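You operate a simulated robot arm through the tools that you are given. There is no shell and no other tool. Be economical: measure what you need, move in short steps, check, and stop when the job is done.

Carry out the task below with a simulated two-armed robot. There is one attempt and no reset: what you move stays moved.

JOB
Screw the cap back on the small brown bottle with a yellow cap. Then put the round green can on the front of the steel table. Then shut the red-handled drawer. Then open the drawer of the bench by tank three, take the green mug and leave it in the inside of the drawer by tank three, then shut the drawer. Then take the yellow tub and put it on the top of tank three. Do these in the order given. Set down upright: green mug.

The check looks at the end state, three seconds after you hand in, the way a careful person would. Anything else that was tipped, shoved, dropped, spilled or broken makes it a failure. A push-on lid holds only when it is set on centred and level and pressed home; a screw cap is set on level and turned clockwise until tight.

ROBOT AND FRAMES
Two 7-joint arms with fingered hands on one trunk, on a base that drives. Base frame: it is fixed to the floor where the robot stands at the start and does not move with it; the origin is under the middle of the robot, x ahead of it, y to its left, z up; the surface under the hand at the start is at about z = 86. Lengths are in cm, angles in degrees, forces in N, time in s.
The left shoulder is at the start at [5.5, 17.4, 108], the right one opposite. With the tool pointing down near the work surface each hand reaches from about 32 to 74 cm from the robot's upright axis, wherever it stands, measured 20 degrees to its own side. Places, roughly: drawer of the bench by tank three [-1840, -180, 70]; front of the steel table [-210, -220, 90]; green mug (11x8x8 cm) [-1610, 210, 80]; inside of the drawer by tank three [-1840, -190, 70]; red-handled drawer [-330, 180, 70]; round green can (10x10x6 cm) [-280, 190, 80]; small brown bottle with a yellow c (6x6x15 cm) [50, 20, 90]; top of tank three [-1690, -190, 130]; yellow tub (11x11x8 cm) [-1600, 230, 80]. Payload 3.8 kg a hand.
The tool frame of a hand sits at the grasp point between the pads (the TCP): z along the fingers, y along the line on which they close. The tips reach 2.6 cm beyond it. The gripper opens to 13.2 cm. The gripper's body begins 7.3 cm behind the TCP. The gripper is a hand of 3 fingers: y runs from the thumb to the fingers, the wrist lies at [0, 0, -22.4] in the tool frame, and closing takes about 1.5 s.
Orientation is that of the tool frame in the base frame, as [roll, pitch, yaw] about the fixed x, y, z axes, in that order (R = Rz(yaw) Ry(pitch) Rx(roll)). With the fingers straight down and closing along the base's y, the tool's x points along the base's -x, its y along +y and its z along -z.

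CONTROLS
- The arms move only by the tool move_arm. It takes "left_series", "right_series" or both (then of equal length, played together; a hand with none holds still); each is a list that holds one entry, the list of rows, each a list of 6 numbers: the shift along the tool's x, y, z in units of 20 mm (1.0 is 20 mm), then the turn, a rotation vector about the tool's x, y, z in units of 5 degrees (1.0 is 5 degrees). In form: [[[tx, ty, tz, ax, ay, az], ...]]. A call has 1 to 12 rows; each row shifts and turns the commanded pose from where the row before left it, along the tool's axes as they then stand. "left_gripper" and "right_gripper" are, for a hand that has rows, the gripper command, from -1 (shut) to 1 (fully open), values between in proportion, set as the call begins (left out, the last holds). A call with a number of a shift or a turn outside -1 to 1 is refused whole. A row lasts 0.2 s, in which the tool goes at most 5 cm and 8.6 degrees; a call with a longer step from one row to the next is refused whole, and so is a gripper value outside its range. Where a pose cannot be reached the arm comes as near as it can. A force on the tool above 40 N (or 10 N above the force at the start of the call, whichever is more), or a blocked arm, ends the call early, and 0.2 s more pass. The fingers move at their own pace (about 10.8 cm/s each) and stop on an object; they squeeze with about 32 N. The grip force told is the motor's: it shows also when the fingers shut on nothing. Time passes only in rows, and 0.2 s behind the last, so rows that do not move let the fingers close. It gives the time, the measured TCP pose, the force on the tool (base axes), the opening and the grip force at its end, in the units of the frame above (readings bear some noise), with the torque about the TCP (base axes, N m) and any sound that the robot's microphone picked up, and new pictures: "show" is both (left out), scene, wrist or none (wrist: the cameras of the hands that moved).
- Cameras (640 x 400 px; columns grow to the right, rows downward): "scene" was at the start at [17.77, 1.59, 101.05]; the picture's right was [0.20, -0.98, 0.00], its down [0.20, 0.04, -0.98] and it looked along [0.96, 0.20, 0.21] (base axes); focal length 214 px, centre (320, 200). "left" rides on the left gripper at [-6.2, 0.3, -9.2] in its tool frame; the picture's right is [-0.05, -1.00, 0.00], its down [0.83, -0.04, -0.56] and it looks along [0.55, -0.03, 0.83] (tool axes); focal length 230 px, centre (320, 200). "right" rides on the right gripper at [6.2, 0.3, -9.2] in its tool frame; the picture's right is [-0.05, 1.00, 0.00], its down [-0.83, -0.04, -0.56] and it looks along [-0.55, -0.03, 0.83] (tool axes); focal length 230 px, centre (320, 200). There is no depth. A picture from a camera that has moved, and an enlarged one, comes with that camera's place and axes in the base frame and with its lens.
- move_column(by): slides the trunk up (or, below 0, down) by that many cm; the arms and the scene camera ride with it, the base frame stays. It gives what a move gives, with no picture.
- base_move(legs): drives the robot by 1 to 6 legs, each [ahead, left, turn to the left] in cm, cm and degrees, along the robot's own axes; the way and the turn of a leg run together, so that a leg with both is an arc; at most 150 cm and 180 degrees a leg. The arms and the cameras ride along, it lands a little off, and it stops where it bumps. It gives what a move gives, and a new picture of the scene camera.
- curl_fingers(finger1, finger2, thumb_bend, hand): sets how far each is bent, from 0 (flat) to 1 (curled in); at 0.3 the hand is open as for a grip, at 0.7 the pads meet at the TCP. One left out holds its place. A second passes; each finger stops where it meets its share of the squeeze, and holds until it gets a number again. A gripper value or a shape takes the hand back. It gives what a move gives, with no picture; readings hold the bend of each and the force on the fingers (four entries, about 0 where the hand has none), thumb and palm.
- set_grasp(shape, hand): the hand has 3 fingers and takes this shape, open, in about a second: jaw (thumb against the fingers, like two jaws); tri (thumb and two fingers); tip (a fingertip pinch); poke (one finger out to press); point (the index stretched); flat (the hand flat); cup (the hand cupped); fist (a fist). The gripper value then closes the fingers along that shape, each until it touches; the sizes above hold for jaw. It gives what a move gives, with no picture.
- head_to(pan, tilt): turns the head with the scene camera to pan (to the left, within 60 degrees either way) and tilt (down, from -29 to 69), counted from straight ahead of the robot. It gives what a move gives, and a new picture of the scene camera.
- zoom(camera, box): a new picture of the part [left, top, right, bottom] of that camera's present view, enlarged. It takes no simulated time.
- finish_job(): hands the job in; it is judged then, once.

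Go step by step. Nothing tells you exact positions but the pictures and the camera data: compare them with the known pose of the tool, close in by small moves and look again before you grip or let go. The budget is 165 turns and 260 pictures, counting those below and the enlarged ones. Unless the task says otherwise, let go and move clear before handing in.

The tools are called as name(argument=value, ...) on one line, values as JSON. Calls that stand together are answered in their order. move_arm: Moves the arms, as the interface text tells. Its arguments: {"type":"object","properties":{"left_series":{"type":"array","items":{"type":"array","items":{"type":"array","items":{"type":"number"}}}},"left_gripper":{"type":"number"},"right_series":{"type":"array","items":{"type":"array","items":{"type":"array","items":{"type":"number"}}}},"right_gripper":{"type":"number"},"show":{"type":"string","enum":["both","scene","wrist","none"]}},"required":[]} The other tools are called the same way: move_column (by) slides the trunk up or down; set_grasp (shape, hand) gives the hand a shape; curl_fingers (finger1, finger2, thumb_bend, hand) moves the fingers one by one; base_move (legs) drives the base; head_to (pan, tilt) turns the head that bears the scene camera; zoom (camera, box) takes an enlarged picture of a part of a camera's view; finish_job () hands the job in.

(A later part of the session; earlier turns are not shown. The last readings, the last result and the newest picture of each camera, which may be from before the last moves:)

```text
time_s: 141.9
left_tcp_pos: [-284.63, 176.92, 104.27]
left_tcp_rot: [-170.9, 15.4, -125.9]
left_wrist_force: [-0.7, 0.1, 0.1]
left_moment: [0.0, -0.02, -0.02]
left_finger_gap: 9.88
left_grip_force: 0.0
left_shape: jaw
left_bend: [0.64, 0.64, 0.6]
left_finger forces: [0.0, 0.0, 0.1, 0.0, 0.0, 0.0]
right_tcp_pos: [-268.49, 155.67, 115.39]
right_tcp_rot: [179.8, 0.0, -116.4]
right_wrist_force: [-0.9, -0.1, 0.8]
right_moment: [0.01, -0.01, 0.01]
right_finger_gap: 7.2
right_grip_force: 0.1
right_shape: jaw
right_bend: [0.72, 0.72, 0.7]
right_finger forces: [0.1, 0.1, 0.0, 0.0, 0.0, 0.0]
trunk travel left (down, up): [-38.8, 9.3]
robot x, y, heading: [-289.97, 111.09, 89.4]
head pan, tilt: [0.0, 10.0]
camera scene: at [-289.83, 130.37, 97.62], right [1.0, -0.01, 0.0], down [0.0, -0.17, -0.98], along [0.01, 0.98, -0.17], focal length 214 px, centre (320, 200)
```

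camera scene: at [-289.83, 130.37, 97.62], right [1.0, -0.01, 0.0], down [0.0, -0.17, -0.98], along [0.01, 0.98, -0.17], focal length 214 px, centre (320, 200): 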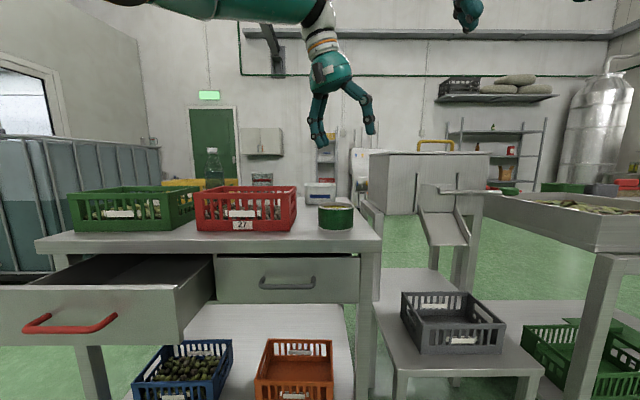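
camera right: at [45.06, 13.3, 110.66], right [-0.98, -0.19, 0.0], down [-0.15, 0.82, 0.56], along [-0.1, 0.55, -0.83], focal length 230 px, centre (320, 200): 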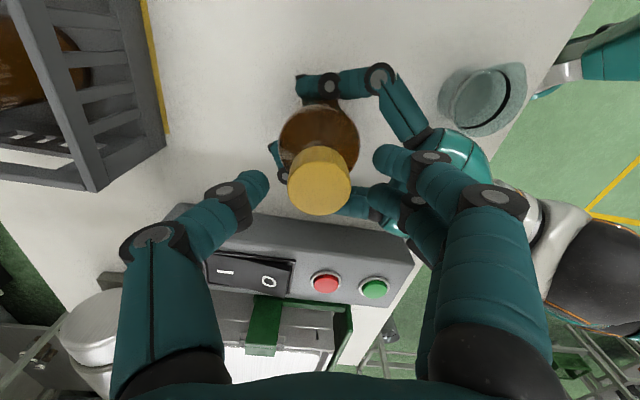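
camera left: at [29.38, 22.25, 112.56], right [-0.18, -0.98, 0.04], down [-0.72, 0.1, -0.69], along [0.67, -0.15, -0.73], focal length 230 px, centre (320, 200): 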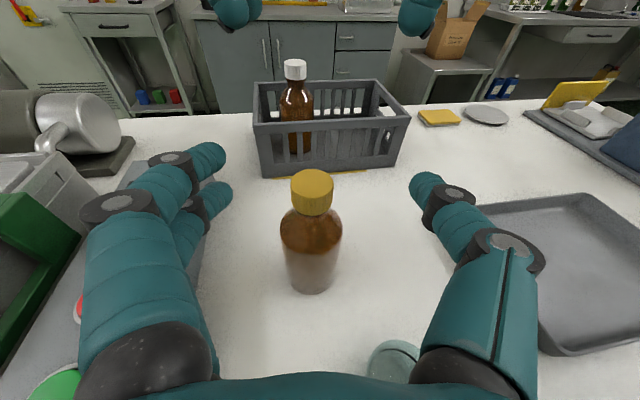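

The can (about [-284, 197], surface z≈78) is on the bench's right end. I'll tuck the left arm, square up the right hand, then drive forward.

move_arm(left_series=[[[0.97, -0.2, -0.26, 0, 0, 0], [0.97, -0.2, -0.26, 0, 0, 0], [0.97, -0.2, -0.26, 0, 0, 0], [0.97, -0.2, -0.26, 0, 0, 0], [0.97, -0.2, -0.26, 0, 0, 0], [0.97, -0.2, -0.26, 0, 0, 0], [0.5, 0.5, -0.4, 0, 1, -1], [0, 0.8, -0.4, 0, 1, -1], [0, 0.8, -0.4, 0, 1, -1], [0, 0.8, -0.4, 0, 0, -1], [0, 0.8, -0.4, 0, 0, -1], [0, 0.8, -0.4, 0, 0, -1]]], right_series=[[[0, 0, 0, 0, 0, -1], [0, 0, 0, 0, 0, -1], [0, 0, 0, 0, 0, -1], [0, 0, 0, 0, 0, -1], [0, 0, 0, 0, 0, -1], [0, 0, 0, 0, 0, 0], [0, 0, 0, 0, 0, 0], [0, 0, 0, 0, 0, 0], [0, 0, 0, 0, 0, 0], [0, 0, 0, 0, 0, 0], [0, 0, 0, 0, 0, 0], [0, 0, 0, 0, 0, 0]]], right_gripper=1, show="none")

base_move(legs=[[30, 0, 0]])

zoom(camera="right", box=[0, 0, 640, 400])

```text
time_s: 144.5
left_tcp_pos: [-299.9, 169.01, 107.4]
left_tcp_rot: [-170.3, -4.7, -98.8]
left_wrist_force: [-0.4, 0.4, 0.5]
left_moment: [-0.03, 0.01, -0.05]
left_finger_gap: 9.85
left_grip_force: 0.0
left_shape: jaw
left_bend: [0.64, 0.64, 0.6]
left_finger forces: [0.1, 0.0, 0.1, 0.0, 0.0, 0.0]
right_tcp_pos: [-268.46, 155.81, 115.38]
right_tcp_rot: [179.9, 0.0, -91.4]
right_wrist_force: [0.6, -0.8, -0.6]
right_moment: [0.0, 0.01, 0.0]
right_finger_gap: 13.17
right_grip_force: 0.2
right_shape: jaw
right_bend: [0.3, 0.3, 0.3]
right_finger forces: [0.0, 0.1, 0.1, 0.1, 0.1, 0.0]
trunk travel left (down, up): [-38.8, 9.3]
robot x, y, heading: [-290.38, 111.49, 89.4]
head pan, tilt: [0.0, 10.0]
```

```text
time_s: 146.5
left_tcp_pos: [-299.37, 198.74, 107.53]
left_tcp_rot: [-170.3, -4.6, -99.1]
left_wrist_force: [-0.2, -0.1, 0.4]
left_moment: [0.02, 0.02, -0.02]
left_finger_gap: 9.87
left_grip_force: 0.0
left_shape: jaw
left_bend: [0.64, 0.64, 0.6]
left_finger forces: [0.1, 0.1, 0.1, 0.0, 0.0, 0.0]
right_tcp_pos: [-267.96, 185.22, 115.34]
right_tcp_rot: [179.8, 0.0, -91.7]
right_wrist_force: [0.5, 0.4, 0.4]
right_moment: [0.0, 0.04, -0.03]
right_finger_gap: 13.21
right_grip_force: 0.0
right_shape: jaw
right_bend: [0.3, 0.3, 0.3]
right_finger forces: [0.0, 0.0, 0.1, 0.0, 0.0, 0.0]
trunk travel left (down, up): [-38.8, 9.3]
robot x, y, heading: [-289.66, 141.24, 89.1]
head pan, tilt: [0.0, 10.0]
camera scene: at [-289.44, 160.03, 97.62], right [1.0, -0.01, 0.0], down [0.0, -0.17, -0.98], along [0.01, 0.98, -0.17], focal length 214 px, centre (320, 200)
```

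scene: 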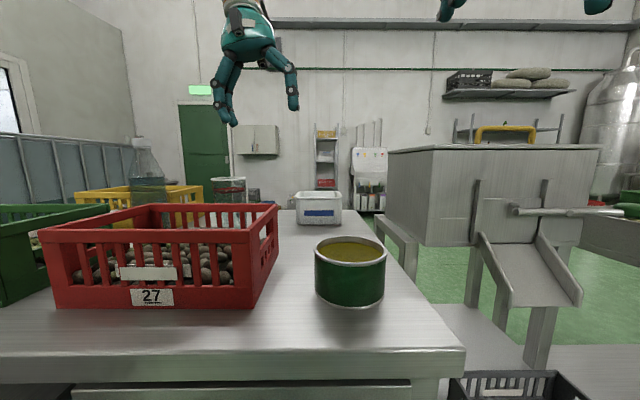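

```text
1.00 times, centred on (320, 200) of right (not enlarged: the box is as wide or as high as the picture)
camera zoom: at [-268.35, 179.19, 124.42], right [-1.0, 0.08, 0.0], down [0.07, 0.83, 0.56], along [0.04, 0.55, -0.83], focal length 230 px, centre (320, 200)
```

zoom: 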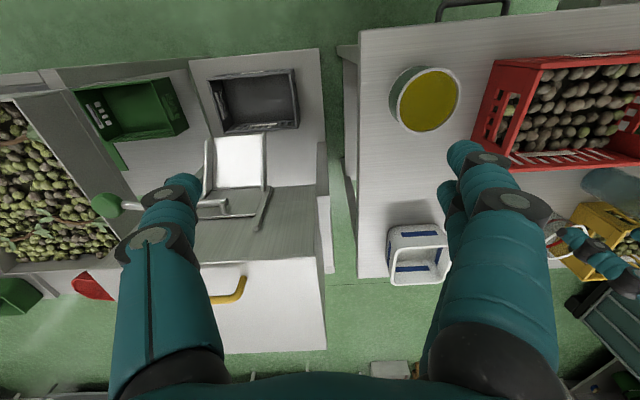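

It's an open can, rim z≈86, centre about [-285, 187.7], filled nearly to the top. I'll move the left arm aside and bring the right hand over the can.

move_arm(left_series=[[[0.8, 0.85, -0.2, 0, 0, 0], [0.8, 0.85, -0.2, 0, 0, 0], [0.8, 0.85, -0.2, 0, 0, 0], [0.8, 0.85, -0.2, 0, 0, 0], [0.8, 0.85, -0.2, 0, 0, 0], [0.8, 0.85, -0.2, 0, 0, 0], [0.8, 0.85, -0.2, 0, 0, 0], [0.8, 0.85, -0.2, 0, 0, 0], [0.8, 0.85, -0.2, 0, 0, 0], [0.8, 0.85, -0.2, 0, 0, 0], [0.8, 0, 0, 0, 0, 0]]], show="none")

move_arm(right_series=[[[-0.1, 0.85, 0.96, 0, 0, 0], [-0.1, 0.85, 0.96, 0, 0, 0], [-0.1, 0.85, 0.96, 0, 0, 0], [-0.1, 0.85, 0.96, 0, 0, 0], [-0.1, 0.85, 0.96, 0, 0, 0], [-0.1, 0.85, 0.96, 0, 0, 0], [-0.1, 0.85, 0.96, 0, 0, 0], [-0.1, 0.85, 0.96, 0, 0, 0], [-0.1, 0.85, 0.96, 0, 0, 0], [-0.1, 0.85, 0.96, 0, 0, 0], [0, 0, 0, 0, 0, 0]]], show="wrist")

```text
time_s: 148.9
left_tcp_pos: [-319.32, 184.09, 110.09]
left_tcp_rot: [-170.4, -4.7, -99.2]
left_wrist_force: [-0.6, 0.0, 0.8]
left_moment: [-0.01, 0.0, 0.0]
left_finger_gap: 9.86
left_grip_force: 0.0
left_shape: jaw
left_bend: [0.64, 0.64, 0.6]
left_finger forces: [0.0, 0.0, 0.0, 0.0, 0.0, 0.1]
right_tcp_pos: [-267.9, 185.24, 115.37]
right_tcp_rot: [179.9, 0.0, -91.5]
right_wrist_force: [0.7, 0.9, -0.2]
right_moment: [0.02, -0.01, -0.01]
right_finger_gap: 13.2
right_grip_force: 0.0
right_shape: jaw
right_bend: [0.3, 0.3, 0.3]
right_finger forces: [0.1, 0.1, 0.0, 0.1, 0.0, 0.0]
trunk travel left (down, up): [-38.8, 9.3]
robot x, y, heading: [-289.77, 141.37, 89.2]
head pan, tilt: [0.0, 10.0]
```

```text
time_s: 151.3
left_tcp_pos: [-319.24, 184.05, 110.14]
left_tcp_rot: [-170.5, -4.6, -99.1]
left_wrist_force: [-0.6, 0.1, 0.3]
left_moment: [0.02, -0.03, 0.02]
left_finger_gap: 9.89
left_grip_force: 0.1
left_shape: jaw
left_bend: [0.64, 0.64, 0.6]
left_finger forces: [0.1, 0.1, 0.0, 0.0, 0.1, 0.0]
right_tcp_pos: [-284.65, 187.91, 96.01]
right_tcp_rot: [179.8, 0.1, -91.5]
right_wrist_force: [0.0, 0.6, 0.1]
right_moment: [0.0, -0.01, 0.02]
right_finger_gap: 13.19
right_grip_force: 0.0
right_shape: jaw
right_bend: [0.3, 0.3, 0.3]
right_finger forces: [0.0, 0.1, 0.1, 0.0, 0.0, 0.1]
trunk travel left (down, up): [-38.8, 9.3]
robot x, y, heading: [-289.99, 141.12, 89.6]
head pan, tilt: [0.0, 10.0]
camera right: at [-285.14, 181.83, 105.24], right [-1.0, 0.08, 0.0], down [0.07, 0.83, 0.56], along [0.04, 0.55, -0.83], focal length 230 px, centre (320, 200)
```

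right: 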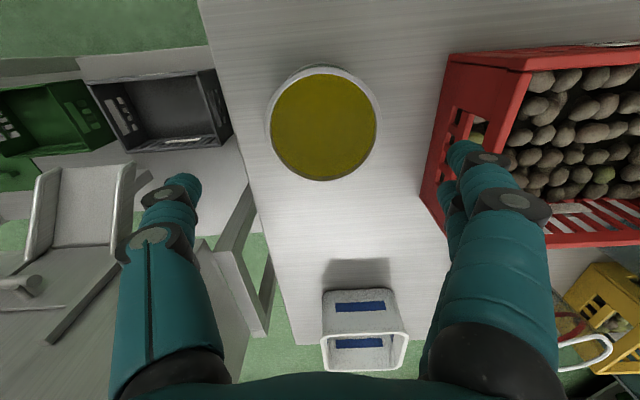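

To stay clear of the red crate, I'll turn the hand 60° and recentre on the can at [-285, 187.2] before descending.

move_arm(right_series=[[[0.35, 0.17, 0, 0, 0, -1], [0, 0, 0.3, 0, 0, -1], [0, 0, 0.3, 0, 0, -1], [0, 0, 0.3, 0, 0, -1], [0, 0, 0.3, 0, 0, -1], [0, 0, 0.3, 0, 0, -1], [0, 0, 0.3, 0, 0, -1], [0, 0, 0.3, 0, 0, -1], [0, 0, 0.3, 0, 0, -1], [0, 0, 0, 0, 0, -1], [0, 0, 0, 0, 0, -1], [0, 0, 0, 0, 0, -1]]], show="wrist")

```text
time_s: 153.9
left_tcp_pos: [-319.37, 184.06, 110.04]
left_tcp_rot: [-170.4, -4.7, -99.1]
left_wrist_force: [-0.1, 0.4, 0.7]
left_moment: [0.0, 0.01, 0.02]
left_finger_gap: 9.88
left_grip_force: 0.1
left_shape: jaw
left_bend: [0.64, 0.64, 0.6]
left_finger forces: [0.1, 0.0, 0.0, 0.0, 0.0, 0.0]
right_tcp_pos: [-285.25, 186.96, 91.45]
right_tcp_rot: [-180.0, 0.1, -31.6]
right_wrist_force: [0.4, -0.6, 0.3]
right_moment: [-0.03, 0.0, 0.01]
right_finger_gap: 13.18
right_grip_force: 0.1
right_shape: jaw
right_bend: [0.3, 0.3, 0.3]
right_finger forces: [0.0, 0.0, 0.0, 0.0, 0.0, 0.1]
trunk travel left (down, up): [-38.8, 9.3]
robot x, y, heading: [-289.73, 140.99, 89.3]
head pan, tilt: [0.0, 10.0]
camera right: at [-280.15, 183.6, 100.47], right [-0.57, -0.82, 0.0], down [-0.68, 0.47, 0.56], along [-0.46, 0.31, -0.83], focal length 230 px, centre (320, 200)
```

right: 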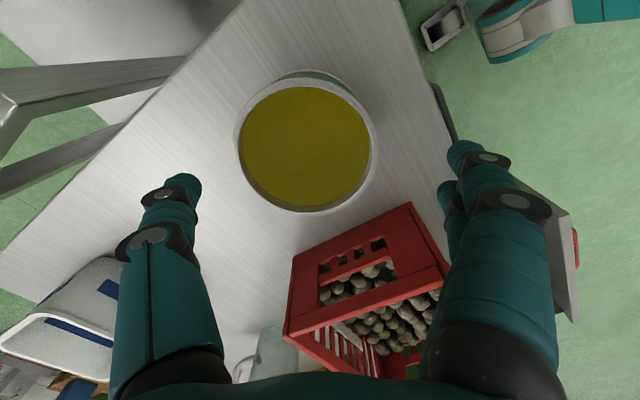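

move_arm(right_series=[[[0.25, -0.42, 0, 0, 0, 0], [0, 0, 0, 0, 0, 0]]], show="wrist")

```text
time_s: 154.5
left_tcp_pos: [-319.41, 184.17, 110.06]
left_tcp_rot: [-170.3, -4.7, -99.0]
left_wrist_force: [-0.2, -0.3, -0.1]
left_moment: [-0.03, -0.03, 0.01]
left_finger_gap: 9.85
left_grip_force: 0.1
left_shape: jaw
left_bend: [0.64, 0.64, 0.6]
left_finger forces: [0.0, 0.1, 0.0, 0.1, 0.0, 0.0]
right_tcp_pos: [-284.47, 187.56, 91.38]
right_tcp_rot: [-180.0, 0.1, -31.6]
right_wrist_force: [0.3, 0.6, 0.5]
right_moment: [0.02, 0.02, 0.0]
right_finger_gap: 13.18
right_grip_force: 0.1
right_shape: jaw
right_bend: [0.3, 0.3, 0.3]
right_finger forces: [0.1, 0.0, 0.1, 0.0, 0.1, 0.0]
trunk travel left (down, up): [-38.8, 9.3]
robot x, y, heading: [-289.77, 140.84, 89.5]
head pan, tilt: [0.0, 10.0]
camera right: at [-279.28, 184.08, 100.48], right [-0.57, -0.82, 0.0], down [-0.68, 0.47, 0.56], along [-0.46, 0.32, -0.83], focal length 230 px, centre (320, 200)
```

right: 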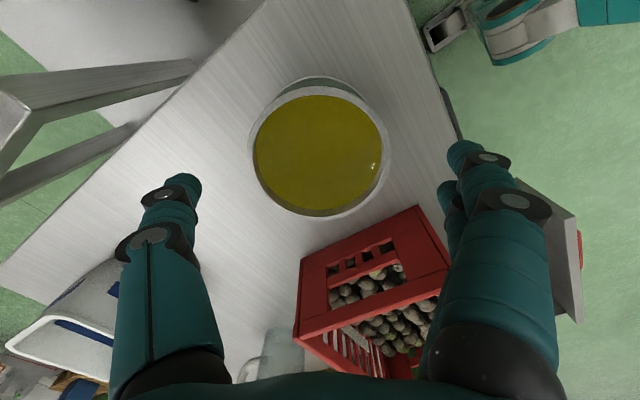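

Centred. Descending to grasp height and closing.

move_arm(right_series=[[[0, 0, 0.8, 0, 0, 0], [0, 0, 0.8, 0, 0, 0], [0, 0, 0.8, 0, 0, 0], [0, 0, 0.7, 0, 0, 0], [0, 0, 0.6, 0, 0, 0], [0, 0, 0, 0, 0, 0]]], show="none")

move_arm(right_series=[[[0, 0, 0, 0, 0, 0], [0, 0, 0, 0, 0, 0], [0, 0, 0, 0, 0, 0], [0, 0, 0, 0, 0, 0], [0, 0, 0, 0, 0, 0], [0, 0, 0, 0, 0, 0]]], right_gripper=-1, show="wrist")

```text
time_s: 155.9
left_tcp_pos: [-319.27, 184.17, 110.06]
left_tcp_rot: [-170.3, -4.7, -99.1]
left_wrist_force: [0.0, 1.3, 0.3]
left_moment: [-0.04, -0.01, 0.02]
left_finger_gap: 9.87
left_grip_force: 0.1
left_shape: jaw
left_bend: [0.64, 0.64, 0.6]
left_finger forces: [0.0, 0.1, 0.1, 0.1, 0.0, 0.0]
right_tcp_pos: [-284.31, 187.4, 84.04]
right_tcp_rot: [180.0, 0.2, -31.6]
right_wrist_force: [0.1, 0.1, -0.3]
right_moment: [0.03, 0.02, 0.01]
right_finger_gap: 13.18
right_grip_force: 0.0
right_shape: jaw
right_bend: [0.3, 0.3, 0.3]
right_finger forces: [0.1, 0.1, 0.0, 0.0, 0.0, 0.0]
trunk travel left (down, up): [-38.8, 9.3]
robot x, y, heading: [-289.18, 141.08, 89.3]
head pan, tilt: [0.0, 10.0]
```

```text
time_s: 157.3
left_tcp_pos: [-319.33, 184.22, 110.14]
left_tcp_rot: [-170.4, -4.7, -99.0]
left_wrist_force: [0.3, 0.2, 0.3]
left_moment: [0.02, 0.0, -0.01]
left_finger_gap: 9.88
left_grip_force: 0.1
left_shape: jaw
left_bend: [0.64, 0.64, 0.6]
left_finger forces: [0.0, 0.0, 0.1, 0.0, 0.0, 0.0]
right_tcp_pos: [-284.46, 187.51, 84.01]
right_tcp_rot: [179.9, 0.1, -31.6]
right_wrist_force: [0.0, 0.5, -0.6]
right_moment: [-0.08, 0.02, 0.02]
right_finger_gap: 9.05
right_grip_force: 32.0
right_shape: jaw
right_bend: [0.71, 0.69, 0.63]
right_finger forces: [13.4, 14.7, 0.0, 0.1, 29.2, 0.0]
trunk travel left (down, up): [-38.8, 9.3]
robot x, y, heading: [-289.86, 140.98, 89.4]
head pan, tilt: [0.0, 10.0]
camera right: at [-279.29, 184.0, 93.02], right [-0.57, -0.82, 0.0], down [-0.68, 0.47, 0.56], along [-0.46, 0.32, -0.83], focal length 230 px, centre (320, 200)
```

right: 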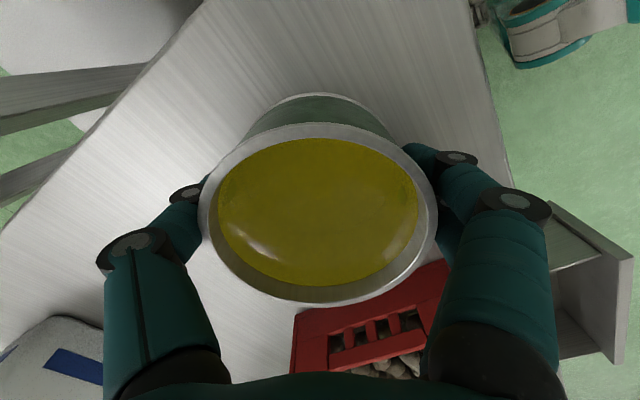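

The can is held. I'll lift it gently and back away.

move_arm(right_series=[[[0, 0, -0.3, 0, 0, 0], [0, 0, -0.5, 0, 0, 0], [0, 0, -0.6, 0, 0, 0], [0, 0, -0.6, 0, 0, 0], [0, 0, -0.6, 0, 0, 0], [0, 0, -0.6, 0, 0, 0], [0, 0, -0.6, 0, 0, 0], [0, 0, -0.6, 0, 0, 0], [0, 0, -0.6, 0, 0, 0], [0, 0, -0.6, 0, 0, 0], [0, 0, -0.6, 0, 0, 0], [0, 0, -0.4, 0, 0, 0]]], show="none")

base_move(legs=[[-40, 0, 0]])

```text
time_s: 159.9
left_tcp_pos: [-319.2, 184.15, 109.96]
left_tcp_rot: [-170.4, -4.7, -99.1]
left_wrist_force: [-0.1, 0.4, -0.4]
left_moment: [0.01, -0.01, 0.02]
left_finger_gap: 9.86
left_grip_force: 0.0
left_shape: jaw
left_bend: [0.64, 0.64, 0.6]
left_finger forces: [0.0, 0.0, 0.1, 0.0, 0.0, 0.0]
right_tcp_pos: [-284.44, 187.52, 97.26]
right_tcp_rot: [180.0, 0.1, -31.7]
right_wrist_force: [0.2, -0.4, -4.4]
right_moment: [-0.03, -0.03, 0.04]
right_finger_gap: 9.03
right_grip_force: 31.6
right_shape: jaw
right_bend: [0.71, 0.69, 0.63]
right_finger forces: [13.4, 14.9, 0.1, 0.1, 29.1, 0.0]
trunk travel left (down, up): [-38.8, 9.3]
robot x, y, heading: [-289.68, 141.32, 89.4]
head pan, tilt: [0.0, 10.0]
```

```text
time_s: 162.4
left_tcp_pos: [-319.96, 144.15, 110.0]
left_tcp_rot: [-170.3, -4.7, -98.7]
left_wrist_force: [-0.2, -0.5, 0.4]
left_moment: [0.02, -0.02, 0.0]
left_finger_gap: 9.87
left_grip_force: 0.1
left_shape: jaw
left_bend: [0.64, 0.64, 0.6]
left_finger forces: [0.1, 0.1, 0.0, 0.1, 0.0, 0.0]
right_tcp_pos: [-285.09, 147.6, 97.29]
right_tcp_rot: [180.0, 0.1, -31.2]
right_wrist_force: [0.3, -1.2, -3.7]
right_moment: [-0.02, -0.02, 0.0]
right_finger_gap: 9.03
right_grip_force: 32.0
right_shape: jaw
right_bend: [0.71, 0.69, 0.63]
right_finger forces: [13.4, 14.9, 0.0, 0.0, 29.1, 0.0]
trunk travel left (down, up): [-38.8, 9.3]
robot x, y, heading: [-290.14, 101.13, 89.8]
head pan, tilt: [0.0, 10.0]
camera scene: at [-289.93, 120.16, 97.62], right [1.0, -0.01, 0.0], down [0.0, -0.17, -0.98], along [0.01, 0.98, -0.17], focal length 214 px, centre (320, 200)
```

scene: 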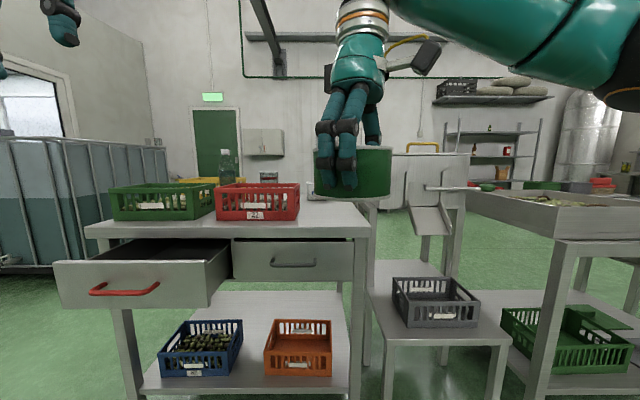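

I'll move right along the aisle, turn round to face the steel table, and look.

base_move(legs=[[0, -120, 0], [0, 0, -90], [0, 0, -90]])

```text
time_s: 180.8
left_tcp_pos: [-139.93, 58.69, 109.93]
left_tcp_rot: [-170.3, -4.7, 82.4]
left_wrist_force: [0.0, -0.6, -0.3]
left_moment: [0.02, -0.03, 0.02]
left_finger_gap: 9.88
left_grip_force: 0.0
left_shape: jaw
left_bend: [0.64, 0.64, 0.6]
left_finger forces: [0.0, 0.1, 0.0, 0.0, 0.0, 0.1]
right_tcp_pos: [-174.69, 54.37, 97.15]
right_tcp_rot: [179.9, 0.1, 150.0]
right_wrist_force: [-1.3, 0.3, -3.9]
right_moment: [0.03, 0.0, 0.04]
right_finger_gap: 9.0
right_grip_force: 31.8
right_shape: jaw
right_bend: [0.71, 0.69, 0.63]
right_finger forces: [12.8, 14.6, 0.0, 0.0, 28.6, 0.0]
trunk travel left (down, up): [-38.8, 9.3]
robot x, y, heading: [-170.79, 101.02, -88.8]
head pan, tilt: [0.0, 10.0]
camera scene: at [-170.43, 81.9, 97.62], right [-1.0, -0.02, 0.0], down [0.0, 0.17, -0.98], along [0.02, -0.98, -0.17], focal length 214 px, centre (320, 200)
```

scene: 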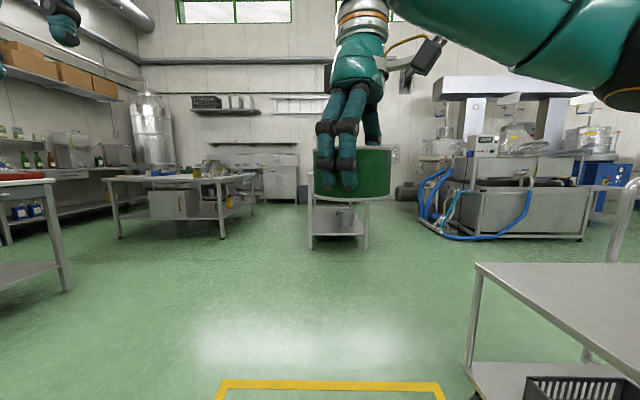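

base_move(legs=[[120, 0, 0], [0, 45, 0]])

head_to(pan=-25, tilt=15)

```text
time_s: 190.9
left_tcp_pos: [-93.34, -61.33, 110.04]
left_tcp_rot: [-170.3, -4.6, 82.5]
left_wrist_force: [-0.1, 0.4, 0.1]
left_moment: [0.01, -0.01, -0.01]
left_finger_gap: 9.86
left_grip_force: 0.1
left_shape: jaw
left_bend: [0.64, 0.64, 0.6]
left_finger forces: [0.0, 0.0, 0.1, 0.0, 0.0, 0.1]
right_tcp_pos: [-128.22, -65.42, 97.32]
right_tcp_rot: [179.9, 0.1, 150.0]
right_wrist_force: [0.4, 0.1, -3.7]
right_moment: [0.05, 0.05, 0.01]
right_finger_gap: 9.0
right_grip_force: 32.3
right_shape: jaw
right_bend: [0.71, 0.69, 0.63]
right_finger forces: [12.8, 14.5, 0.0, 0.0, 28.6, 0.0]
trunk travel left (down, up): [-38.8, 9.3]
robot x, y, heading: [-124.25, -18.92, -89.3]
head pan, tilt: [0.0, 10.0]
camera scene: at [-123.94, -38.16, 97.62], right [-1.0, -0.01, 0.0], down [0.0, 0.17, -0.98], along [0.01, -0.98, -0.17], focal length 214 px, centre (320, 200)
```

scene: 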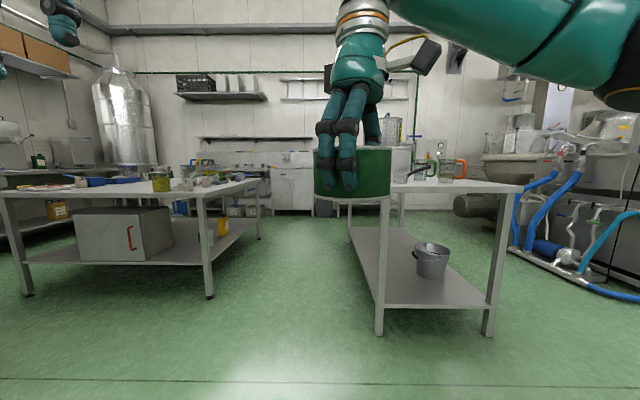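

```text
time_s: 191.8
left_tcp_pos: [-93.48, -61.32, 110.0]
left_tcp_rot: [-170.2, -4.7, 82.4]
left_wrist_force: [-0.1, 0.2, 0.0]
left_moment: [0.03, 0.02, 0.01]
left_finger_gap: 9.9
left_grip_force: 0.2
left_shape: jaw
left_bend: [0.64, 0.64, 0.6]
left_finger forces: [0.0, 0.0, 0.0, 0.0, 0.0, 0.0]
right_tcp_pos: [-128.23, -65.74, 97.3]
right_tcp_rot: [179.8, 0.0, 150.0]
right_wrist_force: [0.3, 0.0, -3.3]
right_moment: [0.03, 0.05, 0.03]
right_finger_gap: 9.04
right_grip_force: 32.4
right_shape: jaw
right_bend: [0.71, 0.69, 0.63]
right_finger forces: [12.9, 14.6, 0.0, 0.1, 28.6, 0.1]
trunk travel left (down, up): [-38.8, 9.3]
robot x, y, heading: [-124.31, -19.22, -88.9]
head pan, tilt: [-25.0, 15.0]
camera scene: at [-127.9, -37.39, 96.81], right [-0.91, 0.41, 0.0], down [0.11, 0.24, -0.97], along [-0.39, -0.88, -0.26], focal length 214 px, centre (320, 200)
```

scene: 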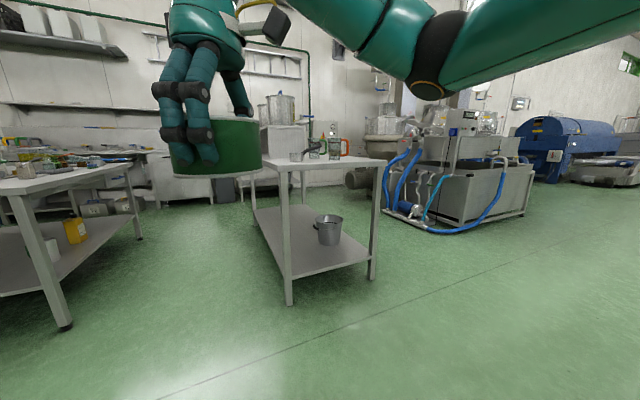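

The steel table spans x≈−220…−155, y from −148 back. The target [-210, -220] lies along its west long side, so I'll drive round to the west aisle and face east.

base_move(legs=[[45, 0, 0], [0, -150, 0], [0, -18, 0], [0, 0, 90]])

head_to(pan=-50, tilt=15)

```text
time_s: 213.0
left_tcp_pos: [-248.82, -34.43, 110.06]
left_tcp_rot: [-170.4, -4.7, 171.8]
left_wrist_force: [0.0, 0.0, 0.8]
left_moment: [0.02, 0.02, -0.01]
left_finger_gap: 9.84
left_grip_force: 0.1
left_shape: jaw
left_bend: [0.64, 0.64, 0.6]
left_finger forces: [0.0, 0.0, 0.0, 0.1, 0.1, 0.1]
right_tcp_pos: [-244.86, -69.31, 97.24]
right_tcp_rot: [179.9, 0.2, -120.7]
right_wrist_force: [0.7, 0.8, -3.2]
right_moment: [-0.03, 0.04, -0.02]
right_finger_gap: 8.98
right_grip_force: 32.3
right_shape: jaw
right_bend: [0.71, 0.69, 0.63]
right_finger forces: [12.6, 14.6, 0.1, 0.1, 28.3, 0.1]
trunk travel left (down, up): [-38.8, 9.3]
robot x, y, heading: [-291.49, -64.78, 0.5]
head pan, tilt: [-25.0, 15.0]
camera scene: at [-273.22, -68.66, 96.8], right [-0.42, -0.91, 0.0], down [-0.24, 0.11, -0.97], along [0.88, -0.41, -0.26], focal length 214 px, centre (320, 200)
```

scene: 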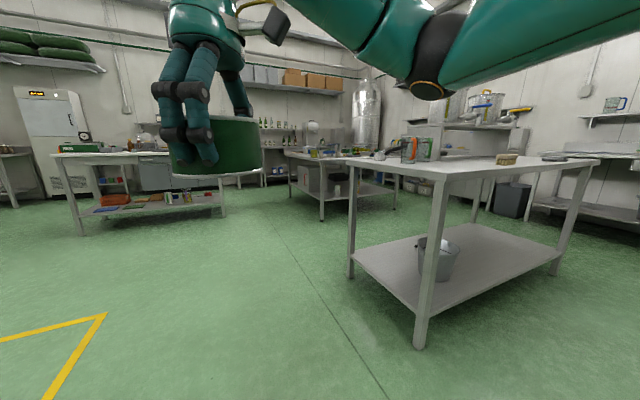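

```text
time_s: 213.9
left_tcp_pos: [-248.81, -34.46, 109.98]
left_tcp_rot: [-170.4, -4.7, 171.8]
left_wrist_force: [-0.6, -0.2, 0.0]
left_moment: [0.0, 0.02, -0.02]
left_finger_gap: 9.84
left_grip_force: 0.0
left_shape: jaw
left_bend: [0.64, 0.64, 0.6]
left_finger forces: [0.0, 0.0, 0.1, 0.0, 0.0, 0.1]
right_tcp_pos: [-244.91, -69.34, 97.24]
right_tcp_rot: [179.8, 0.0, -120.6]
right_wrist_force: [0.4, -0.2, -4.3]
right_moment: [-0.01, 0.05, -0.04]
right_finger_gap: 8.99
right_grip_force: 31.9
right_shape: jaw
right_bend: [0.71, 0.69, 0.63]
right_finger forces: [12.6, 14.6, 0.0, 0.1, 28.3, 0.0]
trunk travel left (down, up): [-38.8, 9.3]
robot x, y, heading: [-291.31, -64.93, 0.2]
head pan, tilt: [-50.0, 15.0]
camera scene: at [-275.67, -71.87, 96.8], right [-0.76, -0.65, 0.0], down [-0.17, 0.2, -0.97], along [0.62, -0.74, -0.26], focal length 214 px, centre (320, 200)
```

scene: 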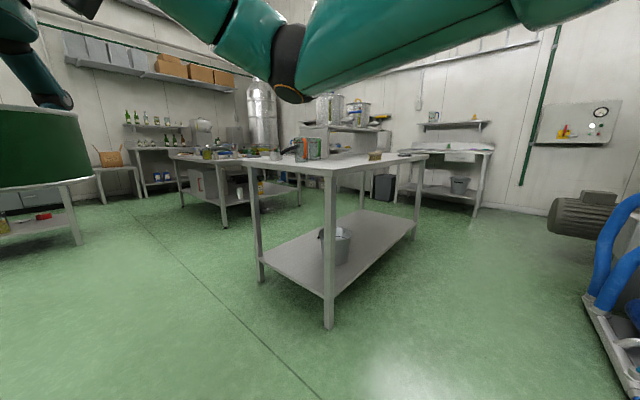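

base_move(legs=[[0, -140, 0]])

head_to(pan=0, tilt=18)

```text
time_s: 226.4
left_tcp_pos: [-248.52, -175.69, 110.01]
left_tcp_rot: [-170.4, -4.6, 171.4]
left_wrist_force: [-0.8, -0.8, -0.7]
left_moment: [0.0, -0.01, -0.03]
left_finger_gap: 9.88
left_grip_force: 0.1
left_shape: jaw
left_bend: [0.64, 0.64, 0.6]
left_finger forces: [0.1, 0.1, 0.1, 0.0, 0.0, 0.0]
right_tcp_pos: [-244.84, -210.56, 97.28]
right_tcp_rot: [179.9, 0.1, -120.9]
right_wrist_force: [-0.5, 1.0, -3.8]
right_moment: [0.01, 0.0, -0.02]
right_finger_gap: 9.01
right_grip_force: 31.9
right_shape: jaw
right_bend: [0.71, 0.69, 0.63]
right_finger forces: [12.6, 14.5, 0.0, 0.0, 28.4, 0.1]
trunk travel left (down, up): [-38.8, 9.3]
robot x, y, heading: [-291.47, -205.83, -0.1]
head pan, tilt: [-50.0, 15.0]
camera scene: at [-275.57, -213.07, 96.8], right [-0.77, -0.64, 0.0], down [-0.17, 0.2, -0.97], along [0.62, -0.74, -0.26], focal length 214 px, centre (320, 200)
```

scene: 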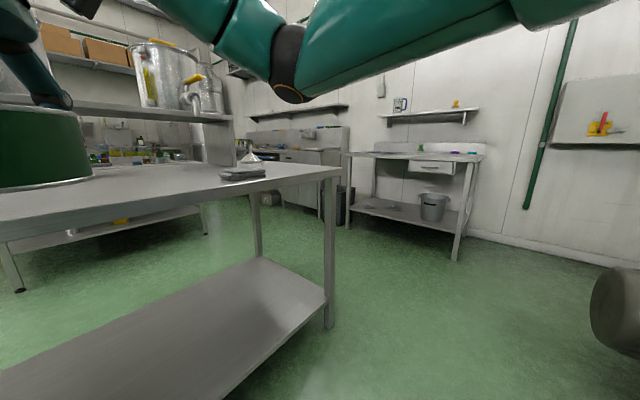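

```text
time_s: 227.6
left_tcp_pos: [-248.51, -175.66, 109.98]
left_tcp_rot: [-170.3, -4.7, 171.4]
left_wrist_force: [0.0, 0.0, -1.2]
left_moment: [-0.02, -0.01, -0.02]
left_finger_gap: 9.87
left_grip_force: 0.1
left_shape: jaw
left_bend: [0.64, 0.64, 0.6]
left_finger forces: [0.1, 0.1, 0.0, 0.0, 0.0, 0.0]
right_tcp_pos: [-244.69, -210.7, 97.27]
right_tcp_rot: [179.9, 0.1, -121.0]
right_wrist_force: [-0.3, -0.7, -3.0]
right_moment: [-0.01, 0.02, 0.04]
right_finger_gap: 8.98
right_grip_force: 31.9
right_shape: jaw
right_bend: [0.71, 0.69, 0.63]
right_finger forces: [12.7, 14.6, 0.0, 0.0, 28.4, 0.0]
trunk travel left (down, up): [-38.8, 9.3]
robot x, y, heading: [-291.58, -205.52, -0.4]
head pan, tilt: [0.0, 18.0]
camera scene: at [-272.24, -205.92, 96.31], right [0.0, -1.0, 0.0], down [-0.31, 0.0, -0.95], along [0.95, 0.0, -0.31], focal length 214 px, centre (320, 200)
```

scene: 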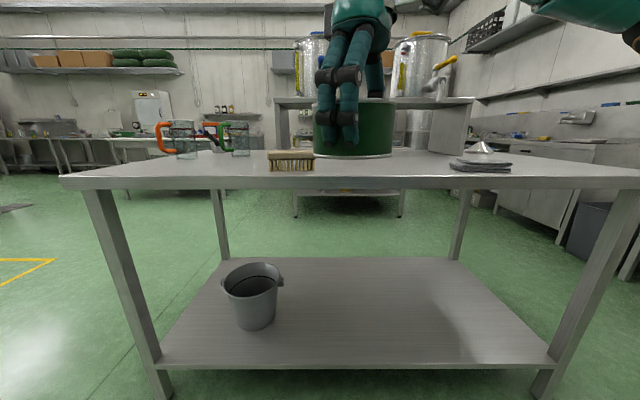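

The table's front strip is free between the brush (y −190…−204) and the cloth (y −244 on). I'll put the can at about [-209, -223]; the top is at z≈85. Driving in.

base_move(legs=[[0, -10, 0], [31, 0, 0]])

head_to(pan=-10, tilt=30)

```text
time_s: 230.8
left_tcp_pos: [-217.63, -185.57, 109.87]
left_tcp_rot: [-170.3, -4.8, 171.5]
left_wrist_force: [-0.4, 0.1, 0.8]
left_moment: [-0.01, -0.01, -0.02]
left_finger_gap: 9.84
left_grip_force: 0.0
left_shape: jaw
left_bend: [0.64, 0.64, 0.6]
left_finger forces: [0.0, 0.0, 0.0, 0.0, 0.1, 0.0]
right_tcp_pos: [-213.85, -220.53, 97.29]
right_tcp_rot: [179.8, 0.0, -121.0]
right_wrist_force: [0.6, 0.5, -3.7]
right_moment: [-0.02, 0.0, 0.02]
right_finger_gap: 8.99
right_grip_force: 32.3
right_shape: jaw
right_bend: [0.71, 0.69, 0.63]
right_finger forces: [12.7, 14.4, 0.1, 0.0, 28.4, 0.0]
trunk travel left (down, up): [-38.8, 9.3]
robot x, y, heading: [-260.15, -215.81, 0.0]
head pan, tilt: [0.0, 18.0]
camera scene: at [-241.26, -215.82, 96.31], right [0.0, -1.0, 0.0], down [-0.31, 0.0, -0.95], along [0.95, 0.0, -0.31], focal length 214 px, centre (320, 200)
```

scene: 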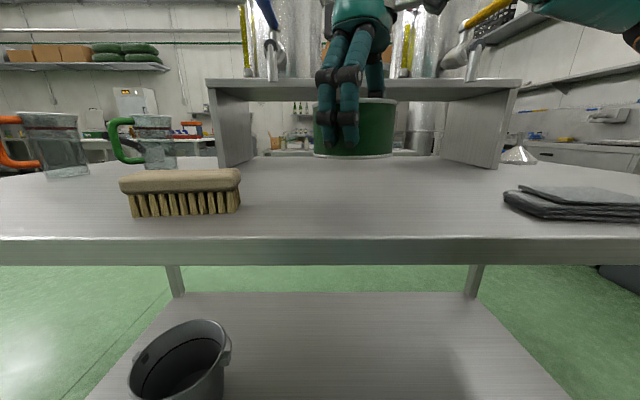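

```text
time_s: 231.6
left_tcp_pos: [-217.57, -185.7, 110.04]
left_tcp_rot: [-170.4, -4.5, 171.3]
left_wrist_force: [-0.6, 0.8, -0.5]
left_moment: [0.03, 0.02, 0.01]
left_finger_gap: 9.88
left_grip_force: 0.0
left_shape: jaw
left_bend: [0.64, 0.64, 0.6]
left_finger forces: [0.1, 0.1, 0.1, 0.1, 0.0, 0.0]
right_tcp_pos: [-213.91, -220.58, 97.17]
right_tcp_rot: [179.9, 0.0, -120.9]
right_wrist_force: [-0.6, 1.1, -4.0]
right_moment: [-0.02, 0.01, 0.0]
right_finger_gap: 8.98
right_grip_force: 31.5
right_shape: jaw
right_bend: [0.71, 0.69, 0.63]
right_finger forces: [12.8, 14.5, 0.0, 0.0, 28.4, 0.0]
trunk travel left (down, up): [-38.8, 9.3]
robot x, y, heading: [-260.33, -215.25, 0.0]
head pan, tilt: [-10.0, 30.0]
camera scene: at [-241.73, -217.39, 94.39], right [-0.18, -0.98, 0.0], down [-0.49, 0.09, -0.87], along [0.85, -0.15, -0.5], focal length 214 px, centre (320, 200)
```

scene: 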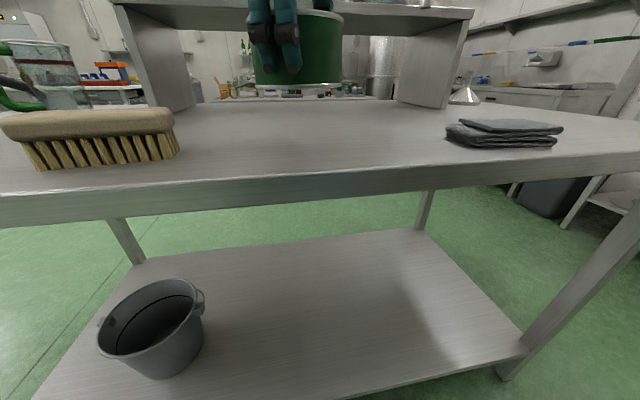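

move_arm(right_series=[[[-0.13, -0.7, 0, 0, 0, 0], [-0.13, -0.7, 0, 0, 0, 0], [-0.13, -0.7, 0, 0, 0, 0], [-0.13, -0.7, 0, 0, 0, 0], [0, 0, 0.6, 0, 0, 0], [0, 0, 0.6, 0, 0, 0], [0, 0, 0.6, 0, 0, 0], [0, 0, 0.6, 0, 0, 0], [0, 0, 0.6, 0, 0, 0], [0, 0, 0.4, 0, 0, 0], [0, 0, 0, 0, 0, 0]]], show="scene")

```text
time_s: 233.9
left_tcp_pos: [-217.58, -185.63, 109.99]
left_tcp_rot: [-170.5, -4.6, 171.5]
left_wrist_force: [-0.7, -0.2, 0.3]
left_moment: [-0.01, -0.01, -0.02]
left_finger_gap: 9.88
left_grip_force: 0.0
left_shape: jaw
left_bend: [0.64, 0.64, 0.6]
left_finger forces: [0.0, 0.1, 0.0, 0.0, 0.0, 0.0]
right_tcp_pos: [-208.5, -222.61, 90.23]
right_tcp_rot: [179.9, 0.1, -121.0]
right_wrist_force: [0.0, 0.2, -3.1]
right_moment: [-0.03, 0.04, -0.06]
right_finger_gap: 8.99
right_grip_force: 32.1
right_shape: jaw
right_bend: [0.71, 0.69, 0.63]
right_finger forces: [12.8, 14.6, 0.0, 0.1, 28.3, 0.0]
trunk travel left (down, up): [-38.8, 9.3]
robot x, y, heading: [-260.49, -215.72, -0.1]
head pan, tilt: [-10.0, 30.0]
camera scene: at [-241.73, -217.39, 94.38], right [-0.18, -0.98, 0.0], down [-0.49, 0.09, -0.87], along [0.85, -0.15, -0.5], focal length 214 px, centre (320, 200)
```

scene: 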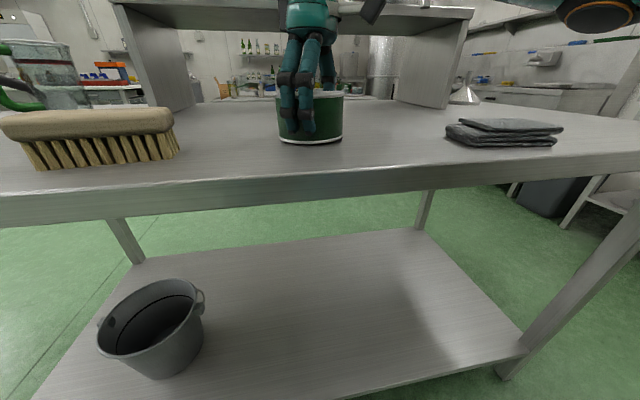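

move_arm(right_series=[[[0, 0, 0.15, 0, 0, 0], [0, 0, 0.15, 0, 0, 0], [0, 0, 0.15, 0, 0, 0], [0, 0, 0.12, 0, 0, 0], [0, 0, 0, 0, 0, 0]]], show="none")

zoom(camera="scene", box=[240, 60, 400, 180])

```text
time_s: 235.2
left_tcp_pos: [-217.75, -185.66, 110.16]
left_tcp_rot: [-170.4, -4.5, 171.4]
left_wrist_force: [1.3, 0.5, 0.2]
left_moment: [0.0, -0.01, 0.0]
left_finger_gap: 9.86
left_grip_force: 0.0
left_shape: jaw
left_bend: [0.64, 0.64, 0.6]
left_finger forces: [0.1, 0.1, 0.0, 0.0, 0.0, 0.0]
right_tcp_pos: [-208.7, -222.39, 89.71]
right_tcp_rot: [-179.6, 0.5, -121.0]
right_wrist_force: [0.2, -1.3, 37.0]
right_moment: [0.02, -0.02, 0.0]
right_finger_gap: 8.78
right_grip_force: 32.0
right_shape: jaw
right_bend: [0.72, 0.71, 0.63]
right_finger forces: [14.1, 15.6, 0.0, 0.0, 31.7, 0.0]
trunk travel left (down, up): [-38.8, 9.3]
robot x, y, heading: [-260.66, -215.75, -0.2]
head pan, tilt: [-10.0, 30.0]
```

```text
3.33 times, centred on (320, 120) of scene
camera zoom: at [-241.93, -217.38, 94.47], right [-0.18, -0.98, 0.0], down [-0.49, 0.09, -0.87], along [0.85, -0.15, -0.5], focal length 715 px, centre (320, 467)
```

zoom: 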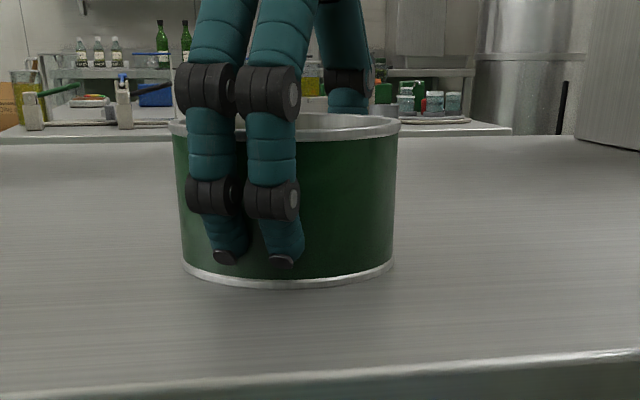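

The can rests on the table. I'll ease off the pressure, open, and lift clear.

move_arm(right_series=[[[0, 0, -0.15, 0, 0, 0], [0, 0, 0, 0, 0, 0]]], show="none")

move_arm(right_series=[[[0, 0, 0, 0, 0, 0], [0, 0, 0, 0, 0, 0], [0, 0, 0, 0, 0, 0], [0, 0, 0, 0, 0, 0], [0, 0, 0, 0, 0, 0], [0, 0, -0.5, 0, 0, 0], [0, 0, -0.8, 0, 0, 0], [0, 0, -1, 0, 0, 0], [0, 0, -1, 0, 0, 0], [0, 0, -1, 0, 0, 0], [0, 0, -1, 0, 0, 0], [0, 0, -1, 0, 0, 0]]], right_gripper=1, show="scene")

```text
time_s: 235.8
left_tcp_pos: [-217.83, -185.76, 110.08]
left_tcp_rot: [-170.4, -4.6, 171.5]
left_wrist_force: [0.3, -0.1, 0.1]
left_moment: [0.0, 0.0, -0.02]
left_finger_gap: 9.88
left_grip_force: 0.1
left_shape: jaw
left_bend: [0.64, 0.64, 0.6]
left_finger forces: [0.0, 0.1, 0.1, 0.1, 0.1, 0.1]
right_tcp_pos: [-208.61, -222.48, 89.82]
right_tcp_rot: [-180.0, 0.2, -121.0]
right_wrist_force: [-0.2, -1.8, 28.5]
right_moment: [-0.04, -0.08, 0.02]
right_finger_gap: 8.76
right_grip_force: 31.4
right_shape: jaw
right_bend: [0.72, 0.71, 0.63]
right_finger forces: [14.2, 15.8, 0.0, 0.0, 31.6, 0.0]
trunk travel left (down, up): [-38.8, 9.3]
robot x, y, heading: [-260.22, -215.51, -0.4]
head pan, tilt: [-10.0, 30.0]
```

```text
time_s: 238.3
left_tcp_pos: [-217.59, -185.56, 109.99]
left_tcp_rot: [-170.5, -4.6, 171.4]
left_wrist_force: [-0.3, 0.6, 0.0]
left_moment: [0.0, 0.03, 0.02]
left_finger_gap: 9.88
left_grip_force: 0.1
left_shape: jaw
left_bend: [0.64, 0.64, 0.6]
left_finger forces: [0.0, 0.0, 0.0, 0.1, 0.1, 0.0]
right_tcp_pos: [-208.58, -222.42, 102.25]
right_tcp_rot: [179.9, 0.2, -121.1]
right_wrist_force: [0.0, -0.1, -0.2]
right_moment: [-0.01, -0.02, 0.03]
right_finger_gap: 13.2
right_grip_force: 0.1
right_shape: jaw
right_bend: [0.3, 0.3, 0.3]
right_finger forces: [0.0, 0.0, 0.0, 0.0, 0.0, 0.0]
trunk travel left (down, up): [-38.8, 9.3]
robot x, y, heading: [-260.47, -215.4, -0.4]
head pan, tilt: [-10.0, 30.0]
camera scene: at [-241.76, -217.38, 94.39], right [-0.18, -0.98, 0.0], down [-0.49, 0.09, -0.87], along [0.85, -0.15, -0.5], focal length 214 px, centre (320, 200)
```

scene: 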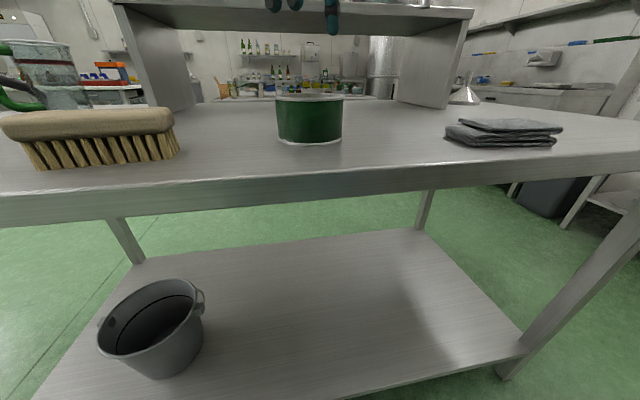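

The can stands on the front of the steel table. Now I'll go back to the red-handled drawer by the same way round.

base_move(legs=[[-32, 0, 0], [0, 145, 0], [115, 0, 0], [0, 90, 0], [0, 90, 0], [0, 0, 90]])

base_move(legs=[[0, 150, 0], [0, 15, 0]])

```text
time_s: 278.0
left_tcp_pos: [-209.74, 153.35, 110.13]
left_tcp_rot: [-170.4, -4.6, -97.7]
left_wrist_force: [-0.5, 0.0, -0.1]
left_moment: [0.01, 0.0, -0.01]
left_finger_gap: 9.86
left_grip_force: 0.0
left_shape: jaw
left_bend: [0.64, 0.64, 0.6]
left_finger forces: [0.0, 0.0, 0.0, 0.0, 0.0, 0.1]
right_tcp_pos: [-172.92, 163.12, 102.24]
right_tcp_rot: [-180.0, 0.0, -30.2]
right_wrist_force: [0.5, -0.5, -1.1]
right_moment: [0.03, 0.01, -0.01]
right_finger_gap: 13.2
right_grip_force: 0.1
right_shape: jaw
right_bend: [0.3, 0.3, 0.3]
right_finger forces: [0.0, 0.0, 0.0, 0.0, 0.0, 0.1]
trunk travel left (down, up): [-38.8, 9.3]
robot x, y, heading: [-178.77, 110.84, 90.8]
head pan, tilt: [-10.0, 30.0]
camera scene: at [-177.63, 129.68, 94.39], right [0.99, -0.16, 0.0], down [-0.08, -0.49, -0.87], along [0.14, 0.85, -0.5], focal length 214 px, centre (320, 200)
```

scene: 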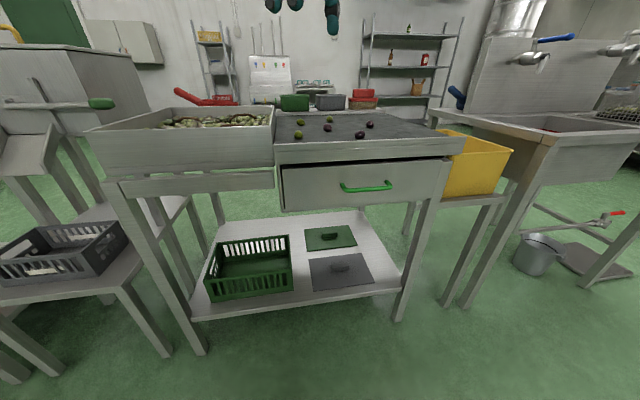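

```text
time_s: 292.9
left_tcp_pos: [-375.38, 152.16, 110.05]
left_tcp_rot: [-170.3, -4.6, -98.1]
left_wrist_force: [-0.6, 0.6, -0.8]
left_moment: [-0.03, -0.01, -0.02]
left_finger_gap: 9.87
left_grip_force: 0.0
left_shape: jaw
left_bend: [0.64, 0.64, 0.6]
left_finger forces: [0.0, 0.1, 0.0, 0.0, 0.0, 0.1]
right_tcp_pos: [-338.42, 161.66, 102.32]
right_tcp_rot: [180.0, 0.1, -30.6]
right_wrist_force: [-0.8, -0.2, -0.2]
right_moment: [0.03, -0.03, 0.03]
right_finger_gap: 13.19
right_grip_force: 0.1
right_shape: jaw
right_bend: [0.3, 0.3, 0.3]
right_finger forces: [0.0, 0.0, 0.1, 0.0, 0.1, 0.0]
trunk travel left (down, up): [-38.8, 9.3]
robot x, y, heading: [-345.02, 109.45, 90.2]
head pan, tilt: [-10.0, 30.0]
camera scene: at [-343.47, 128.26, 94.39], right [0.99, -0.17, 0.0], down [-0.08, -0.49, -0.87], along [0.15, 0.85, -0.5], focal length 214 px, centre (320, 200)
```

scene: 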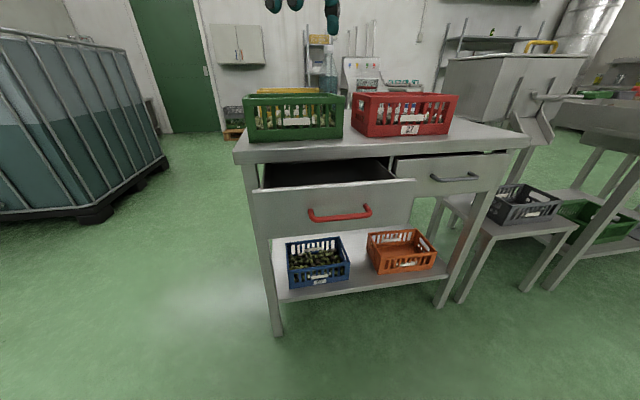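

The drawer's front is centred at about [-332, 166], handle at z≈68. I'll lower the trunk, close the right hand and turn it to point forward.

move_column(by=-15)

move_arm(right_series=[[[0, 0, 0, 0, 0, 1], [0, 0, 0, 0, 0, 1], [0, 0, 0, 0, 0, 1], [0, 0, 0, 0, 0, 1], [0, 0, 0, 0, 0, 1], [0, 0, 0, 0, 0, 1], [0, 0, 0, 0, 0, 1], [0, 0, 0, 0, 0, 1], [0, 0, 0, 0, 0, 1], [0, 0, 0, 0, 0, 1], [0, 0, 0, 0, 0, 1], [0, 0, 0, 0, 0, 1]]], right_gripper=-1, show="none")

```text
time_s: 294.7
left_tcp_pos: [-375.24, 152.3, 95.13]
left_tcp_rot: [-170.2, -4.6, -98.1]
left_wrist_force: [-0.4, -0.5, 0.2]
left_moment: [-0.01, 0.03, 0.0]
left_finger_gap: 9.87
left_grip_force: 0.1
left_shape: jaw
left_bend: [0.64, 0.64, 0.6]
left_finger forces: [0.0, 0.1, 0.1, 0.0, 0.0, 0.0]
right_tcp_pos: [-338.38, 161.44, 87.2]
right_tcp_rot: [180.0, 0.1, -30.5]
right_wrist_force: [-0.6, -0.3, 0.0]
right_moment: [0.02, 0.03, 0.02]
right_finger_gap: 13.2
right_grip_force: 0.1
right_shape: jaw
right_bend: [0.3, 0.3, 0.3]
right_finger forces: [0.1, 0.1, 0.1, 0.1, 0.0, 0.0]
trunk travel left (down, up): [-23.8, 24.3]
robot x, y, heading: [-344.57, 109.62, 90.4]
head pan, tilt: [-10.0, 30.0]
```

```text
time_s: 297.3
left_tcp_pos: [-375.35, 152.31, 95.12]
left_tcp_rot: [-170.4, -4.6, -98.1]
left_wrist_force: [0.5, -0.4, 0.8]
left_moment: [0.01, 0.02, 0.02]
left_finger_gap: 9.88
left_grip_force: 0.1
left_shape: jaw
left_bend: [0.64, 0.64, 0.6]
left_finger forces: [0.1, 0.1, 0.0, 0.0, 0.1, 0.1]
right_tcp_pos: [-338.52, 161.65, 87.23]
right_tcp_rot: [179.9, 0.0, -90.7]
right_wrist_force: [0.0, 0.1, 0.5]
right_moment: [0.02, 0.04, 0.01]
right_finger_gap: 0.0
right_grip_force: 32.0
right_shape: jaw
right_bend: [0.67, 0.67, 0.74]
right_finger forces: [0.0, 0.0, 0.0, 0.0, 0.0, 0.0]
trunk travel left (down, up): [-23.8, 24.3]
robot x, y, heading: [-345.14, 109.48, 90.3]
head pan, tilt: [-10.0, 30.0]
```

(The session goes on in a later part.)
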